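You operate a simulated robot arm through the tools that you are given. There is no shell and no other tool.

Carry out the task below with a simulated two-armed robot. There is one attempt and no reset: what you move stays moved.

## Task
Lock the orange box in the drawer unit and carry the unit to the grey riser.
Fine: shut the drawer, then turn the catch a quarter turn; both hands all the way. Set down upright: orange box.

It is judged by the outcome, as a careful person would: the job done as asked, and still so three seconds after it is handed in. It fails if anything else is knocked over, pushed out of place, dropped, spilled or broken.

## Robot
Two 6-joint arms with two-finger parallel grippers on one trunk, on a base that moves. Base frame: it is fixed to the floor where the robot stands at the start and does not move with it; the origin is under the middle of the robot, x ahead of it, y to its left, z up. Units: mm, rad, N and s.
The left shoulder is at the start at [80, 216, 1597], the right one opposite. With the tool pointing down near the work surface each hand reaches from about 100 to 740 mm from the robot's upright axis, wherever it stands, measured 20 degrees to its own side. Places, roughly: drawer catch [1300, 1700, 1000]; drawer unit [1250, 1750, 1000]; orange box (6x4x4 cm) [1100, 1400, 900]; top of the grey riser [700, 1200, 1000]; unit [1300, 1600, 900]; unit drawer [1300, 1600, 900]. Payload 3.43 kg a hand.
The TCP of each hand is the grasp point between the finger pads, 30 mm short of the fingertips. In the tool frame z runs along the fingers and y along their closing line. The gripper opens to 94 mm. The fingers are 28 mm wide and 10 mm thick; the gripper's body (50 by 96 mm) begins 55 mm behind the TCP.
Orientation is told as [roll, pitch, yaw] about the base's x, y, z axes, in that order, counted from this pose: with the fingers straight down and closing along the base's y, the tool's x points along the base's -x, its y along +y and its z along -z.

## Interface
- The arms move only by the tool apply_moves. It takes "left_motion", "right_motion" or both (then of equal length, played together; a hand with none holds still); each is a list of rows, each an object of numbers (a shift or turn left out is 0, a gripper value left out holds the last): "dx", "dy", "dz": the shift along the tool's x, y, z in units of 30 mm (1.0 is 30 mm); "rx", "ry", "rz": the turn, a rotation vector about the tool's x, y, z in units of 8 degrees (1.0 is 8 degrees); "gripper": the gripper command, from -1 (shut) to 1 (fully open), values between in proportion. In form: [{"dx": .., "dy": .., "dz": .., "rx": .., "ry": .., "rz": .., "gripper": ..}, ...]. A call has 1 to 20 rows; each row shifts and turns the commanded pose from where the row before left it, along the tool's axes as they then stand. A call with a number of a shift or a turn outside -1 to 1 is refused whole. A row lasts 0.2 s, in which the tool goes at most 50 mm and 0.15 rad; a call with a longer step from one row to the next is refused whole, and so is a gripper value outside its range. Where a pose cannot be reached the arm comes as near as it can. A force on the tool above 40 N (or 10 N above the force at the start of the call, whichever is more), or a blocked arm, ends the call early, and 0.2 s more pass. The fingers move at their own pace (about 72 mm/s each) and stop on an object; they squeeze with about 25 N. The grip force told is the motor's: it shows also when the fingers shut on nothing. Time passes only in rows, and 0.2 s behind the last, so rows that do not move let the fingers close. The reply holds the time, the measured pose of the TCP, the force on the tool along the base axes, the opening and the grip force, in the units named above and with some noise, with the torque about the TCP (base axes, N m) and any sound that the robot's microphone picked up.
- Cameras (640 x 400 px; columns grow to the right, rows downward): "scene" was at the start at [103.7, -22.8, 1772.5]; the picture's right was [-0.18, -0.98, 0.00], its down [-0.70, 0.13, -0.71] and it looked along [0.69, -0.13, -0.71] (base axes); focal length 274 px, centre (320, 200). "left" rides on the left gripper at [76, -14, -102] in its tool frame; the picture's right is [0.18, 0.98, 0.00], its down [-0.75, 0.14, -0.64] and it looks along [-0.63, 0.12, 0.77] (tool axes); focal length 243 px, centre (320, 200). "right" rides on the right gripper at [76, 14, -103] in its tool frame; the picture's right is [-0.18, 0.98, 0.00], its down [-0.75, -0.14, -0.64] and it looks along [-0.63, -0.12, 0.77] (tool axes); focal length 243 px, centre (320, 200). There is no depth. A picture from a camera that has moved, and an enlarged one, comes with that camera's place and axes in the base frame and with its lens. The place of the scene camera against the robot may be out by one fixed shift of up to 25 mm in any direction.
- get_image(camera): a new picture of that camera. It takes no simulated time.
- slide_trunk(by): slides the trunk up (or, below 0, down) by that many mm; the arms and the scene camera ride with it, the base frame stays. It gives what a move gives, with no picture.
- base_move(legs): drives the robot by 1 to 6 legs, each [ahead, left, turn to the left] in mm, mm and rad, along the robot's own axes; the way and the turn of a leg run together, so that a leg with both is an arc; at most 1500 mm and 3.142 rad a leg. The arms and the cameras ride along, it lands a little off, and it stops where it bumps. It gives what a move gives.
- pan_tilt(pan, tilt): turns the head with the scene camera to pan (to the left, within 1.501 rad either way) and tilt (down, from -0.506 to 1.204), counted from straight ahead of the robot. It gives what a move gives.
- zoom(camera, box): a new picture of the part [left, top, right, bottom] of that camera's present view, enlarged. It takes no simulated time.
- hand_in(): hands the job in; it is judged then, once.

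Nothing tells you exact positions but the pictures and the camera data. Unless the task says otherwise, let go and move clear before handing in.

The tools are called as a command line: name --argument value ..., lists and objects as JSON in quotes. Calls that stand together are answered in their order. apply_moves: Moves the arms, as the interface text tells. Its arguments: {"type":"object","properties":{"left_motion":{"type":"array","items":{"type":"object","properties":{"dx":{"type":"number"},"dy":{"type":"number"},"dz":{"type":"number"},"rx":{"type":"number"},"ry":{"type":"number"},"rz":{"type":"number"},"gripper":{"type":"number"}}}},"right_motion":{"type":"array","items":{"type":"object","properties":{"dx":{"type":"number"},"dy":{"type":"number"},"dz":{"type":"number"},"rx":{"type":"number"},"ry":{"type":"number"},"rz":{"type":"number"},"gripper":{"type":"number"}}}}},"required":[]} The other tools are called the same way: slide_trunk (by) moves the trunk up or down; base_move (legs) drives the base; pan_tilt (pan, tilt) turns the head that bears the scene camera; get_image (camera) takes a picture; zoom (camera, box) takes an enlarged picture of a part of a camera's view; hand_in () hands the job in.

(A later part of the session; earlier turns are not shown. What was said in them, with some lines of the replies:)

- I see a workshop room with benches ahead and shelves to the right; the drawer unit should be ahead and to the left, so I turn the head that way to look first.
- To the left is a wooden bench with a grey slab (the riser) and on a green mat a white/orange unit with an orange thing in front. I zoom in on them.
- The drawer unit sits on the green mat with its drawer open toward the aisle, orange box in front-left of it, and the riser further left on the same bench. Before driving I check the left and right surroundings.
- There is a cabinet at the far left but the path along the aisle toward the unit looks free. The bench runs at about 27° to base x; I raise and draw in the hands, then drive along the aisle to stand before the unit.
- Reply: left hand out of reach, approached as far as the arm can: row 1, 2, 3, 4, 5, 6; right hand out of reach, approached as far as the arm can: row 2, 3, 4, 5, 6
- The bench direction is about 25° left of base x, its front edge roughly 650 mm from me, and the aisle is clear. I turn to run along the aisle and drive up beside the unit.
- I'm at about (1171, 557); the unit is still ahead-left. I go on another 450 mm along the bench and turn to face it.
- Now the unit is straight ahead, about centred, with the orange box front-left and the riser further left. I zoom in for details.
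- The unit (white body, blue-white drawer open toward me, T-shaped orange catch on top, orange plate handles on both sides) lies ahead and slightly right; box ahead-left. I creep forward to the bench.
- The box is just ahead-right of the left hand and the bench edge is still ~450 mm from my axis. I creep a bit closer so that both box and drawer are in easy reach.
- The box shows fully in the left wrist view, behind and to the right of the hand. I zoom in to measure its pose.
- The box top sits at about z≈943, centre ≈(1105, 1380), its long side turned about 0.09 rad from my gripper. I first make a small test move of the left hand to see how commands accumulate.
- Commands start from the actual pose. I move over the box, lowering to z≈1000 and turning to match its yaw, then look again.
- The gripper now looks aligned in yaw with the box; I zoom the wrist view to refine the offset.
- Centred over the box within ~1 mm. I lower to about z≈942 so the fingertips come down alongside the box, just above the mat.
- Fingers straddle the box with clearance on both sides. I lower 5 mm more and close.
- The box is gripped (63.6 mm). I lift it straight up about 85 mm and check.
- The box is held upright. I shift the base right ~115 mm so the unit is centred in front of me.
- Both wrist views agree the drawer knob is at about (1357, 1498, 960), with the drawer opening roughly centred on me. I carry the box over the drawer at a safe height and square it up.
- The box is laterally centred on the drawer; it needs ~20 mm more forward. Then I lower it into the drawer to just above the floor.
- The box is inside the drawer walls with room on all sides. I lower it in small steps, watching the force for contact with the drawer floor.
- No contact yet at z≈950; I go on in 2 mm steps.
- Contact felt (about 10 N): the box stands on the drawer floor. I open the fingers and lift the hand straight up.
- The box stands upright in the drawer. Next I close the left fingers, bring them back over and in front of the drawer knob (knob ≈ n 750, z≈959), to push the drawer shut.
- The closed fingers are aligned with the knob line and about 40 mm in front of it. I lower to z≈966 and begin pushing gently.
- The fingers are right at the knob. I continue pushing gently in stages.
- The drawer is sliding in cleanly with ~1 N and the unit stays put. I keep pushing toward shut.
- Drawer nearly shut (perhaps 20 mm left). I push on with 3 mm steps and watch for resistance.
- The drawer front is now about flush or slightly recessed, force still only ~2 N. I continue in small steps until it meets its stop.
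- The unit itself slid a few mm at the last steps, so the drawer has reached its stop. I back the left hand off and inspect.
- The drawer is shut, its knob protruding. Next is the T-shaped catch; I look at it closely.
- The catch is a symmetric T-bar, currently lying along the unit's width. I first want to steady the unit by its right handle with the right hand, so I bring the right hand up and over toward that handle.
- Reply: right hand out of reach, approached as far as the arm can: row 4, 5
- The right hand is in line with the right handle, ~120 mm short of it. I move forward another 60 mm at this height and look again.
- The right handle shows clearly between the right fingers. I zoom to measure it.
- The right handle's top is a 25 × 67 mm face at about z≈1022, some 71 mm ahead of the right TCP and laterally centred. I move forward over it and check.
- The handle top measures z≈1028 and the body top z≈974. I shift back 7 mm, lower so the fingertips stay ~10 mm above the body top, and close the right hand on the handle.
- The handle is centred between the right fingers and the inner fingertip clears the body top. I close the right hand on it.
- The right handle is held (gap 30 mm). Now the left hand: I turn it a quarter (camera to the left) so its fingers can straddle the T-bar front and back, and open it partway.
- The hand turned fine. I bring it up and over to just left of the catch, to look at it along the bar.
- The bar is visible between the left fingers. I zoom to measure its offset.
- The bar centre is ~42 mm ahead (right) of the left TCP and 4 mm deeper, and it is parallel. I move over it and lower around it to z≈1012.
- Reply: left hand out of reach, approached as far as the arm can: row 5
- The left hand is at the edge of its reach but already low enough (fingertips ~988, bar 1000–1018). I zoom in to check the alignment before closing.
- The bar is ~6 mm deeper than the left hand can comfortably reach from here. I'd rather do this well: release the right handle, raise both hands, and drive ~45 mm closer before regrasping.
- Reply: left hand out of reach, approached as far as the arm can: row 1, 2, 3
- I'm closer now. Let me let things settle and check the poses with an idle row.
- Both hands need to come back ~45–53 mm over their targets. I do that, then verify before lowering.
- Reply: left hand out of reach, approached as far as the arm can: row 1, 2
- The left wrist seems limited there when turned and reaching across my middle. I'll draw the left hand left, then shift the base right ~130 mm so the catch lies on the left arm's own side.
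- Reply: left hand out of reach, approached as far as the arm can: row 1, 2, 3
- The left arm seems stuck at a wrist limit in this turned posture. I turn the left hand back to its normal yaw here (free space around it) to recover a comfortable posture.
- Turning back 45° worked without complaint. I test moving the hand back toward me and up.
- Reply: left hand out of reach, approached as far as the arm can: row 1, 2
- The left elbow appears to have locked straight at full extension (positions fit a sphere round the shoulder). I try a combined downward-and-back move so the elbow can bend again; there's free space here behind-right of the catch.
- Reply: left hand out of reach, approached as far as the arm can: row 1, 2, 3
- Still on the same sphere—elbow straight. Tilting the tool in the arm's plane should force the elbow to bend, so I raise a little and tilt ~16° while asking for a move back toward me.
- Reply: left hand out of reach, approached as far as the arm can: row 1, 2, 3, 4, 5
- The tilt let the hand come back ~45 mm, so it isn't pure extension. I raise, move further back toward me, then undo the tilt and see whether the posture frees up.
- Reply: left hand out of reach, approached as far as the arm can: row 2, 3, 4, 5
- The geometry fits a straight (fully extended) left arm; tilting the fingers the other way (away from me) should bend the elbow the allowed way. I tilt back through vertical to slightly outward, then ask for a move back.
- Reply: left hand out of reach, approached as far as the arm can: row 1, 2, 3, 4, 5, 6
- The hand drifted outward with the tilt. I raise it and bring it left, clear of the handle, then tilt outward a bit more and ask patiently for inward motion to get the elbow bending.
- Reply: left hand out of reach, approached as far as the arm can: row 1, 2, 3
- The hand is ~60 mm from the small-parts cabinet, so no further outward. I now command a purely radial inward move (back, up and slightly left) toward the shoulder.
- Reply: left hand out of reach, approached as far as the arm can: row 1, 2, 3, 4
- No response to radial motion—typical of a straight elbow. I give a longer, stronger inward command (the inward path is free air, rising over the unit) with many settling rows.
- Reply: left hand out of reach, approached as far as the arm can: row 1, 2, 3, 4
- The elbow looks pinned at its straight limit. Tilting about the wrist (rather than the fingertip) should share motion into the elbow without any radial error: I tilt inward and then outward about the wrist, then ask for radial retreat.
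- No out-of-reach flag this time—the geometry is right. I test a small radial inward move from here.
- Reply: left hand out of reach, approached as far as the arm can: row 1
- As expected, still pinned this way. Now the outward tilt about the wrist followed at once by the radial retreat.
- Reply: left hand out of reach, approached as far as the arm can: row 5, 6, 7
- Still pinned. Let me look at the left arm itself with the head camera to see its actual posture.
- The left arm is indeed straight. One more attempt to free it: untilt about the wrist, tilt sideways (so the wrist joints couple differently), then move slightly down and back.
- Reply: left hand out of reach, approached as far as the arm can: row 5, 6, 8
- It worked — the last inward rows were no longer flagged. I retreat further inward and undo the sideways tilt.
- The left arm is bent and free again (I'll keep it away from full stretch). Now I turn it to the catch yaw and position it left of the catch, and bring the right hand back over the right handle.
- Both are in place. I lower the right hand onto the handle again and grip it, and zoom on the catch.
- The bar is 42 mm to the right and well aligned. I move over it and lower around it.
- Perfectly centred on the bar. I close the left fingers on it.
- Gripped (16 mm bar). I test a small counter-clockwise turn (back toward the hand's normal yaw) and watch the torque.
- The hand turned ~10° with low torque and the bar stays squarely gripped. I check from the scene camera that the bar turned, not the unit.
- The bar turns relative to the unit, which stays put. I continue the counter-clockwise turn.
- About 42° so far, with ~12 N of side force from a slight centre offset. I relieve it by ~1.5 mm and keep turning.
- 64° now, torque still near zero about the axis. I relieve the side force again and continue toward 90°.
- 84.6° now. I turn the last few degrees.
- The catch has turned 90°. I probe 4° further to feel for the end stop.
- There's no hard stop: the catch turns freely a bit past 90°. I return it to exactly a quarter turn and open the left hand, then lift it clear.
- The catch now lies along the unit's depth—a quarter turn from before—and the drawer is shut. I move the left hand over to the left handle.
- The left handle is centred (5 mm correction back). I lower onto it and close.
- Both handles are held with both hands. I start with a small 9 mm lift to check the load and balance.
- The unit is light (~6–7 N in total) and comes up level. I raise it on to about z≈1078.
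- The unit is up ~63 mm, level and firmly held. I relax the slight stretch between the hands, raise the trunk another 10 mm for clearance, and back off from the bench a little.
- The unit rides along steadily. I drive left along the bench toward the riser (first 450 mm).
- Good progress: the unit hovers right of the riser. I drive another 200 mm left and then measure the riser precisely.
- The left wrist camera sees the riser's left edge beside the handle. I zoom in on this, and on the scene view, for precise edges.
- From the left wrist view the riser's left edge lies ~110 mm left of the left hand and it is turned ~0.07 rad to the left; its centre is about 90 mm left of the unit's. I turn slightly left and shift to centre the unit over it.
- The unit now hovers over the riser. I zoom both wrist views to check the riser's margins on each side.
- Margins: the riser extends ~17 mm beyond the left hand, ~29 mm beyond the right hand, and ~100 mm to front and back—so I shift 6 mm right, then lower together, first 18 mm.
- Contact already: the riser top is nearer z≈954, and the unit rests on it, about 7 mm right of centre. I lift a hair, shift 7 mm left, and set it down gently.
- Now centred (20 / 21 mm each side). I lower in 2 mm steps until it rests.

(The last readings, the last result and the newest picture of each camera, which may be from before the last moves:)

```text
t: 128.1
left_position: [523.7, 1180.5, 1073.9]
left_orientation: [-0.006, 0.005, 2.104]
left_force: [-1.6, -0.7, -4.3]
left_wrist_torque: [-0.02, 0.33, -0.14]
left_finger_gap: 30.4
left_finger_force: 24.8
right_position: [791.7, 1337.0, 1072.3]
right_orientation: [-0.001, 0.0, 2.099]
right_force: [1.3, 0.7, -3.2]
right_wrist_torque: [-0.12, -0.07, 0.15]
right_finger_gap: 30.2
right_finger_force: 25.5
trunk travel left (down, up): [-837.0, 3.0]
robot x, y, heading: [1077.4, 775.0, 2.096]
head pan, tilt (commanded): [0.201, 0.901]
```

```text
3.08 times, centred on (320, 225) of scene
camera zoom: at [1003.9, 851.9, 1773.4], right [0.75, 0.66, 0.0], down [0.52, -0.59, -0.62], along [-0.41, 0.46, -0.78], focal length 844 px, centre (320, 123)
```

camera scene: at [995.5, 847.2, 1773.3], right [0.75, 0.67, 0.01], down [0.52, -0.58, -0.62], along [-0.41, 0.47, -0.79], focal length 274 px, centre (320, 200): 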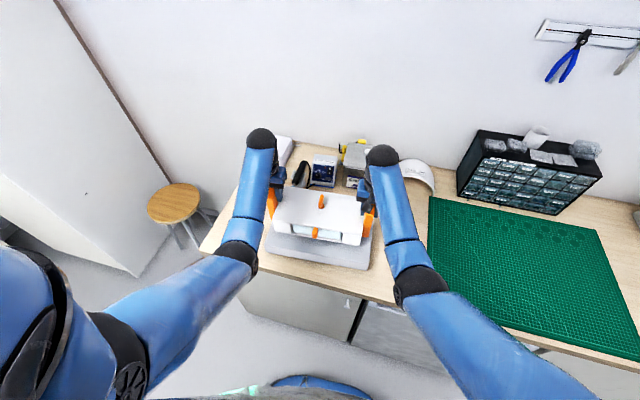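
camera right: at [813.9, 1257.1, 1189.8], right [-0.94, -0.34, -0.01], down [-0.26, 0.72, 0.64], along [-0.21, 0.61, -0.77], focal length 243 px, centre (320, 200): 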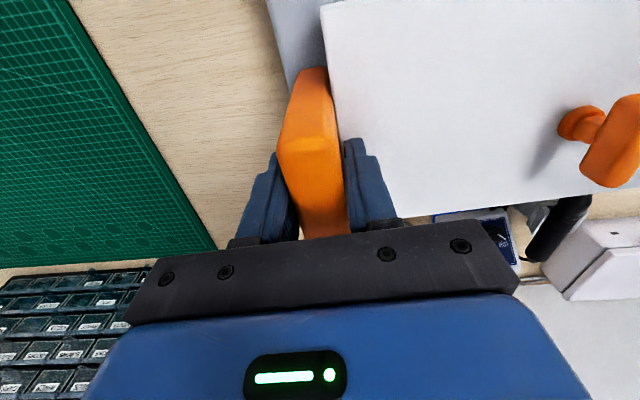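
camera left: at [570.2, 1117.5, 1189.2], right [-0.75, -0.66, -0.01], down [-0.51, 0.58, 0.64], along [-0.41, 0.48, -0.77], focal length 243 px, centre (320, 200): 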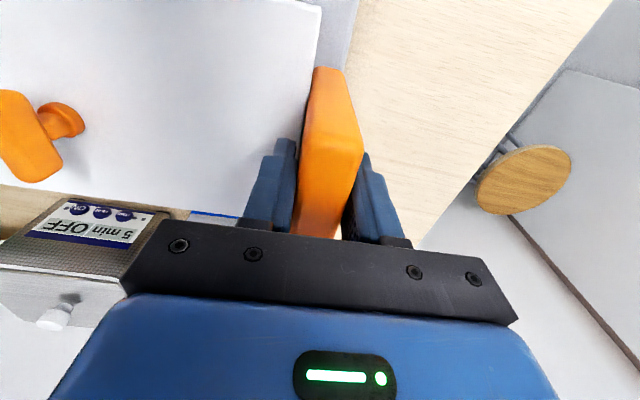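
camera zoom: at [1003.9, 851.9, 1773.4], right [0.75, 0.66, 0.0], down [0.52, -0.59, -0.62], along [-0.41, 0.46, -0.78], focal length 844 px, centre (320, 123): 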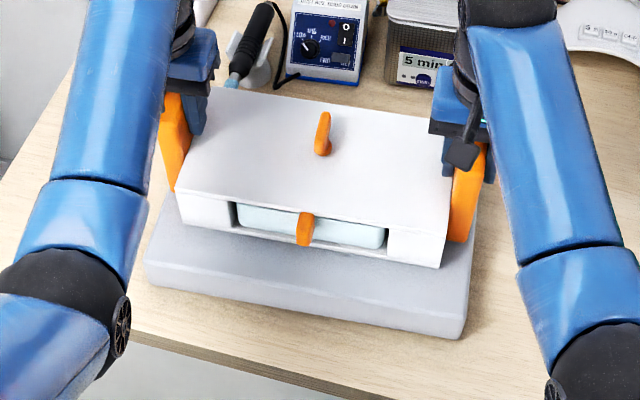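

Still just above the surface; front margin ~48 mm versus ~20 mm at the back. I shift 13 mm toward me while hovering, then lower to contact.

apply_moves --left_motion '[{"dz": -0.1}, {"dx": 0.22}, {"dx": 0.22}, {}, {"dz": 0.1}, {"dz": 0.08}, {"dz": 0.06}, {}]' --right_motion '[{"dz": -0.1}, {"dx": 0.22}, {"dx": 0.22}, {}, {"dz": 0.1}, {"dz": 0.08}, {"dz": 0.06}, {}]'

zoom --camera "scene" --box '[240, 160, 400, 290]'

```text
t: 129.8
left_position: [529.5, 1169.3, 1072.7]
left_orientation: [-0.008, -0.002, 2.103]
left_force: [-4.7, 3.4, 14.5]
left_wrist_torque: [-0.52, 0.02, -0.28]
left_finger_gap: 30.4
left_finger_force: 25.0
right_position: [798.5, 1325.5, 1071.2]
right_orientation: [-0.002, -0.004, 2.097]
right_force: [-3.6, 5.4, 13.9]
right_wrist_torque: [-0.4, -0.23, 0.0]
right_finger_gap: 30.4
right_finger_force: 25.0
trunk travel left (down, up): [-837.0, 3.0]
robot x, y, heading: [1076.9, 776.2, 2.098]
head pan, tilt (commanded): [0.201, 0.901]
```

```text
3.08 times, centred on (320, 225) of scene
camera zoom: at [1005.6, 849.7, 1774.1], right [0.75, 0.66, 0.0], down [0.52, -0.59, -0.62], along [-0.41, 0.46, -0.78], focal length 844 px, centre (320, 123)
```

zoom: 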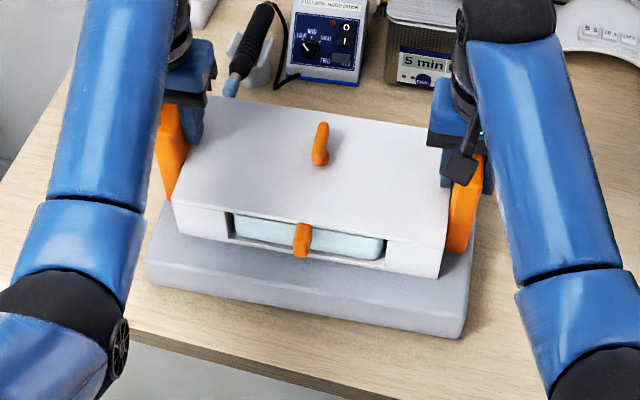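

The unit now rests on the riser, centred (both hands feel ~14 N). I ease off the pressure, open both hands, and rise a little while the fingers are clear of the handles.

apply_moves --left_motion '[{"dz": -0.04}, {}, {"gripper": 0}, {"gripper": 1}, {"gripper": 1}, {"gripper": 1}, {}]' --right_motion '[{"dz": -0.04}, {}, {"gripper": 0}, {"gripper": 1}, {"gripper": 1}, {"gripper": 1}, {}]'

get_image --camera "left"

get_image --camera "right"

zoom --camera "scene" --box '[240, 160, 400, 290]'

```text
t: 131.4
left_position: [530.3, 1169.8, 1071.0]
left_orientation: [-0.005, 0.006, 2.103]
left_force: [-0.6, 0.3, 0.0]
left_wrist_torque: [-0.01, -0.01, 0.02]
left_finger_gap: 94.2
left_finger_force: 0.0
right_position: [798.1, 1326.3, 1069.7]
right_orientation: [-0.001, 0.0, 2.097]
right_force: [0.3, -0.1, 0.5]
right_wrist_torque: [0.0, -0.03, 0.0]
right_finger_gap: 93.9
right_finger_force: 0.1
trunk travel left (down, up): [-837.0, 3.0]
robot x, y, heading: [1074.2, 774.6, 2.097]
head pan, tilt (commanded): [0.201, 0.901]
```

```text
taken
camera left: at [581.1, 1111.6, 1173.9], right [-0.75, -0.66, -0.01], down [-0.51, 0.58, 0.64], along [-0.42, 0.48, -0.77], focal length 243 px, centre (320, 200)
```

left: 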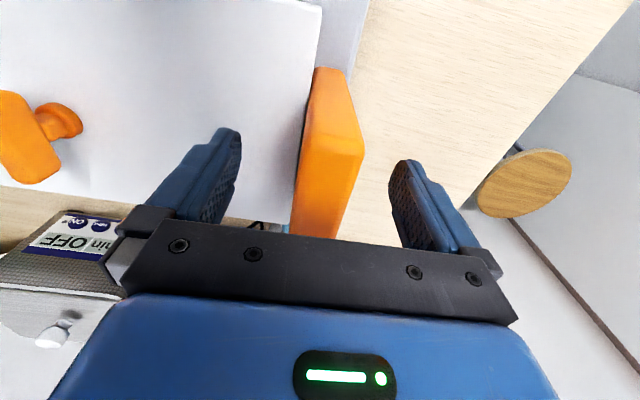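

```text
taken
camera right: at [824.7, 1251.2, 1172.8], right [-0.94, -0.33, 0.0], down [-0.26, 0.72, 0.64], along [-0.21, 0.61, -0.77], focal length 243 px, centre (320, 200)
```

right: 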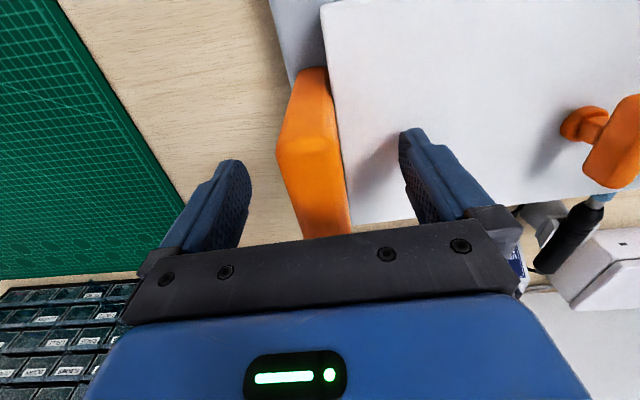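

```text
3.08 times, centred on (320, 225) of scene
camera zoom: at [1004.6, 851.0, 1773.5], right [0.75, 0.66, 0.0], down [0.52, -0.59, -0.62], along [-0.41, 0.46, -0.78], focal length 844 px, centre (320, 123)
```

zoom: 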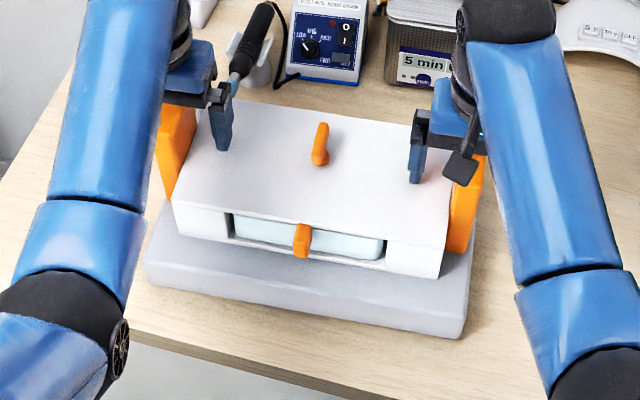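

The unit stands on the riser on its own. I raise the open hands 18 mm for more clearance over the body.

apply_moves --left_motion '[{"dz": -0.3}, {"dz": -0.3}, {}]' --right_motion '[{"dz": -0.3}, {"dz": -0.3}, {}]'

```text
t: 132.2
left_position: [529.9, 1170.1, 1088.9]
left_orientation: [-0.007, 0.005, 2.102]
left_force: [0.4, 0.3, 0.3]
left_wrist_torque: [0.02, -0.01, -0.01]
left_finger_gap: 93.8
left_finger_force: 0.0
right_position: [797.9, 1325.2, 1089.0]
right_orientation: [-0.003, 0.0, 2.1]
right_force: [0.0, -0.3, 0.1]
right_wrist_torque: [0.0, 0.0, 0.02]
right_finger_gap: 94.0
right_finger_force: 0.1
trunk travel left (down, up): [-837.0, 3.0]
robot x, y, heading: [1076.8, 776.3, 2.098]
head pan, tilt (commanded): [0.201, 0.901]
```

The hands are up 18 mm with the handles free between the open fingers. I now back the base straight away from the bench so the hands withdraw parallel to the handles.

base_move --legs '[[-170, 0, 0]]'

get_image --camera "scene"

get_image --camera "left"

```text
t: 133.7
left_position: [613.7, 1025.2, 1088.1]
left_orientation: [-0.006, 0.008, 2.104]
left_force: [1.0, 0.5, -0.4]
left_wrist_torque: [-0.04, -0.04, 0.0]
left_finger_gap: 93.8
left_finger_force: 0.1
right_position: [883.3, 1181.2, 1087.4]
right_orientation: [0.0, 0.004, 2.096]
right_force: [-0.2, 0.3, 0.0]
right_wrist_torque: [-0.01, -0.04, 0.03]
right_finger_gap: 94.0
right_finger_force: 0.0
trunk travel left (down, up): [-837.0, 3.0]
robot x, y, heading: [1164.0, 630.6, 2.096]
head pan, tilt (commanded): [0.201, 0.901]
```

```text
taken
camera scene: at [1087.3, 708.6, 1773.0], right [0.75, 0.66, 0.0], down [0.52, -0.59, -0.62], along [-0.41, 0.46, -0.79], focal length 274 px, centre (320, 200)
```

scene: 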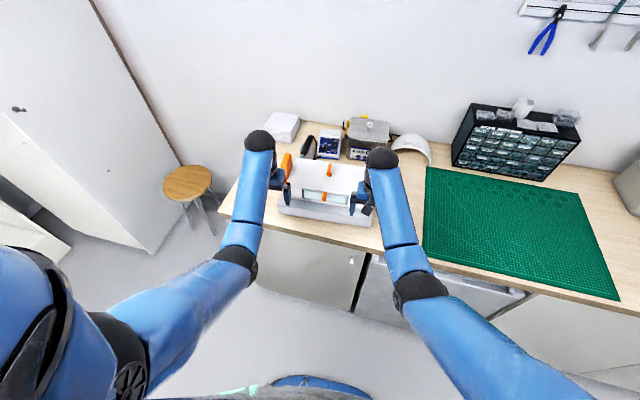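

```text
taken
camera left: at [664.6, 968.0, 1190.4], right [-0.75, -0.66, -0.01], down [-0.51, 0.58, 0.63], along [-0.41, 0.48, -0.77], focal length 243 px, centre (320, 200)
```

left: 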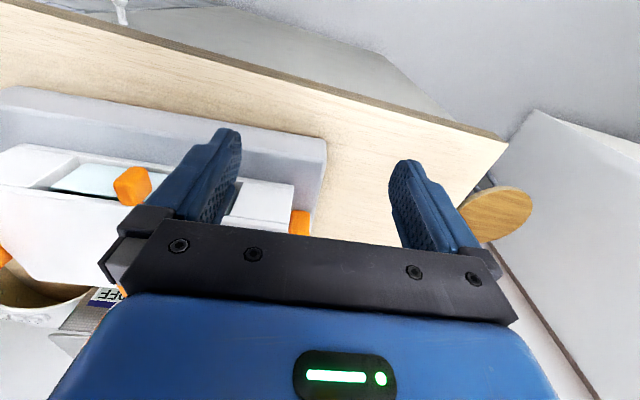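

The hands are clear of the unit. I back off further and look at the final state and the surroundings.

base_move --legs '[[-200, 0, 0]]'

pan_tilt --pan 0.15 --tilt 0.75

get_image --camera "scene"

zoom --camera "scene" --box '[250, 110, 410, 230]'

```text
t: 135.3
left_position: [714.3, 852.3, 1086.4]
left_orientation: [-0.007, 0.008, 2.101]
left_force: [-0.1, 0.8, -0.5]
left_wrist_torque: [-0.05, 0.0, 0.02]
left_finger_gap: 94.2
left_finger_force: 0.1
right_position: [984.7, 1007.8, 1086.0]
right_orientation: [-0.002, 0.005, 2.095]
right_force: [-0.7, 1.1, -0.2]
right_wrist_torque: [-0.02, 0.0, -0.02]
right_finger_gap: 93.9
right_finger_force: 0.1
trunk travel left (down, up): [-837.0, 3.0]
robot x, y, heading: [1261.4, 456.3, 2.098]
head pan, tilt (commanded): [0.201, 0.901]
```

```text
t: 136.0
left_position: [715.5, 850.4, 1089.2]
left_orientation: [-0.007, 0.004, 2.1]
left_force: [-0.1, 0.2, -0.7]
left_wrist_torque: [-0.02, 0.0, -0.02]
left_finger_gap: 93.9
left_finger_force: 0.1
right_position: [983.8, 1006.9, 1086.8]
right_orientation: [-0.002, 0.002, 2.097]
right_force: [-0.7, -0.1, -0.4]
right_wrist_torque: [-0.06, -0.03, -0.02]
right_finger_gap: 94.1
right_finger_force: 0.1
trunk travel left (down, up): [-837.0, 3.0]
robot x, y, heading: [1263.9, 455.7, 2.098]
head pan, tilt (commanded): [0.15, 0.75]
```

```text
taken
camera scene: at [1187.6, 540.7, 1785.2], right [0.78, 0.62, 0.0], down [0.43, -0.53, -0.73], along [-0.46, 0.57, -0.68], focal length 274 px, centre (320, 200)
```

scene: 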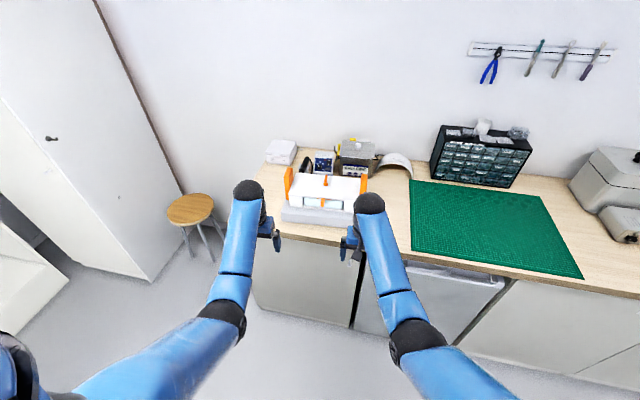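

```text
3.33 times, centred on (330, 170) of scene
camera zoom: at [1187.6, 540.7, 1785.2], right [0.78, 0.62, 0.0], down [0.43, -0.53, -0.73], along [-0.46, 0.57, -0.68], focal length 914 px, centre (287, 300)
```

zoom: 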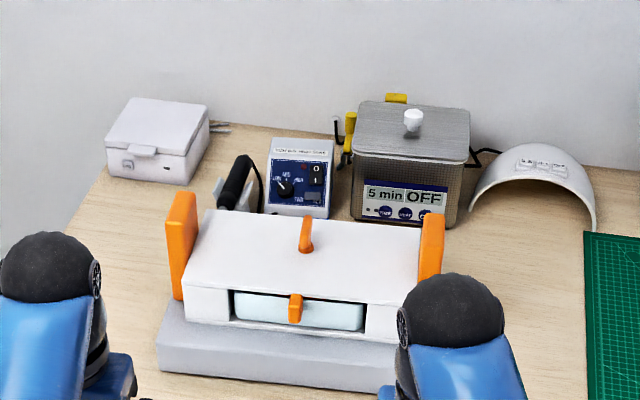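

The unit stands upright and level on the riser, the drawer is shut with the box inside, and the catch is turned a quarter turn. Both hands are well clear and nothing else looks disturbed, so I hand in the job.

hand_in

```text
The job is handed in.
```

The drawer unit is standing on the grey riser with the orange box shut inside, and I've handed the job in. I don't have a result back from the judging.

- **Box:** I set it in the drawer upright, lid up. I haven't seen it since the drawer closed.
- **Drawer and catch:** I pushed the drawer in until it stopped, then turned the catch 90° counter-clockwise. The catch has no end stop, so I set the angle from the hand's measured turn. I did not tug the drawer to test that it is locked.
- **Carry:** I held both handles from the first lift until the unit rested on the riser. It sits roughly centred, and its body is inside the riser's edges on all sides.
- **Surroundings:** When the drawer reached its stop, the unit slid back a few millimetres on the mat. While turning the catch, the left arm locked out straight for a while and its hand came within about 60 mm of the small-parts cabinet, but it touched nothing. In the last picture nothing else looked moved.
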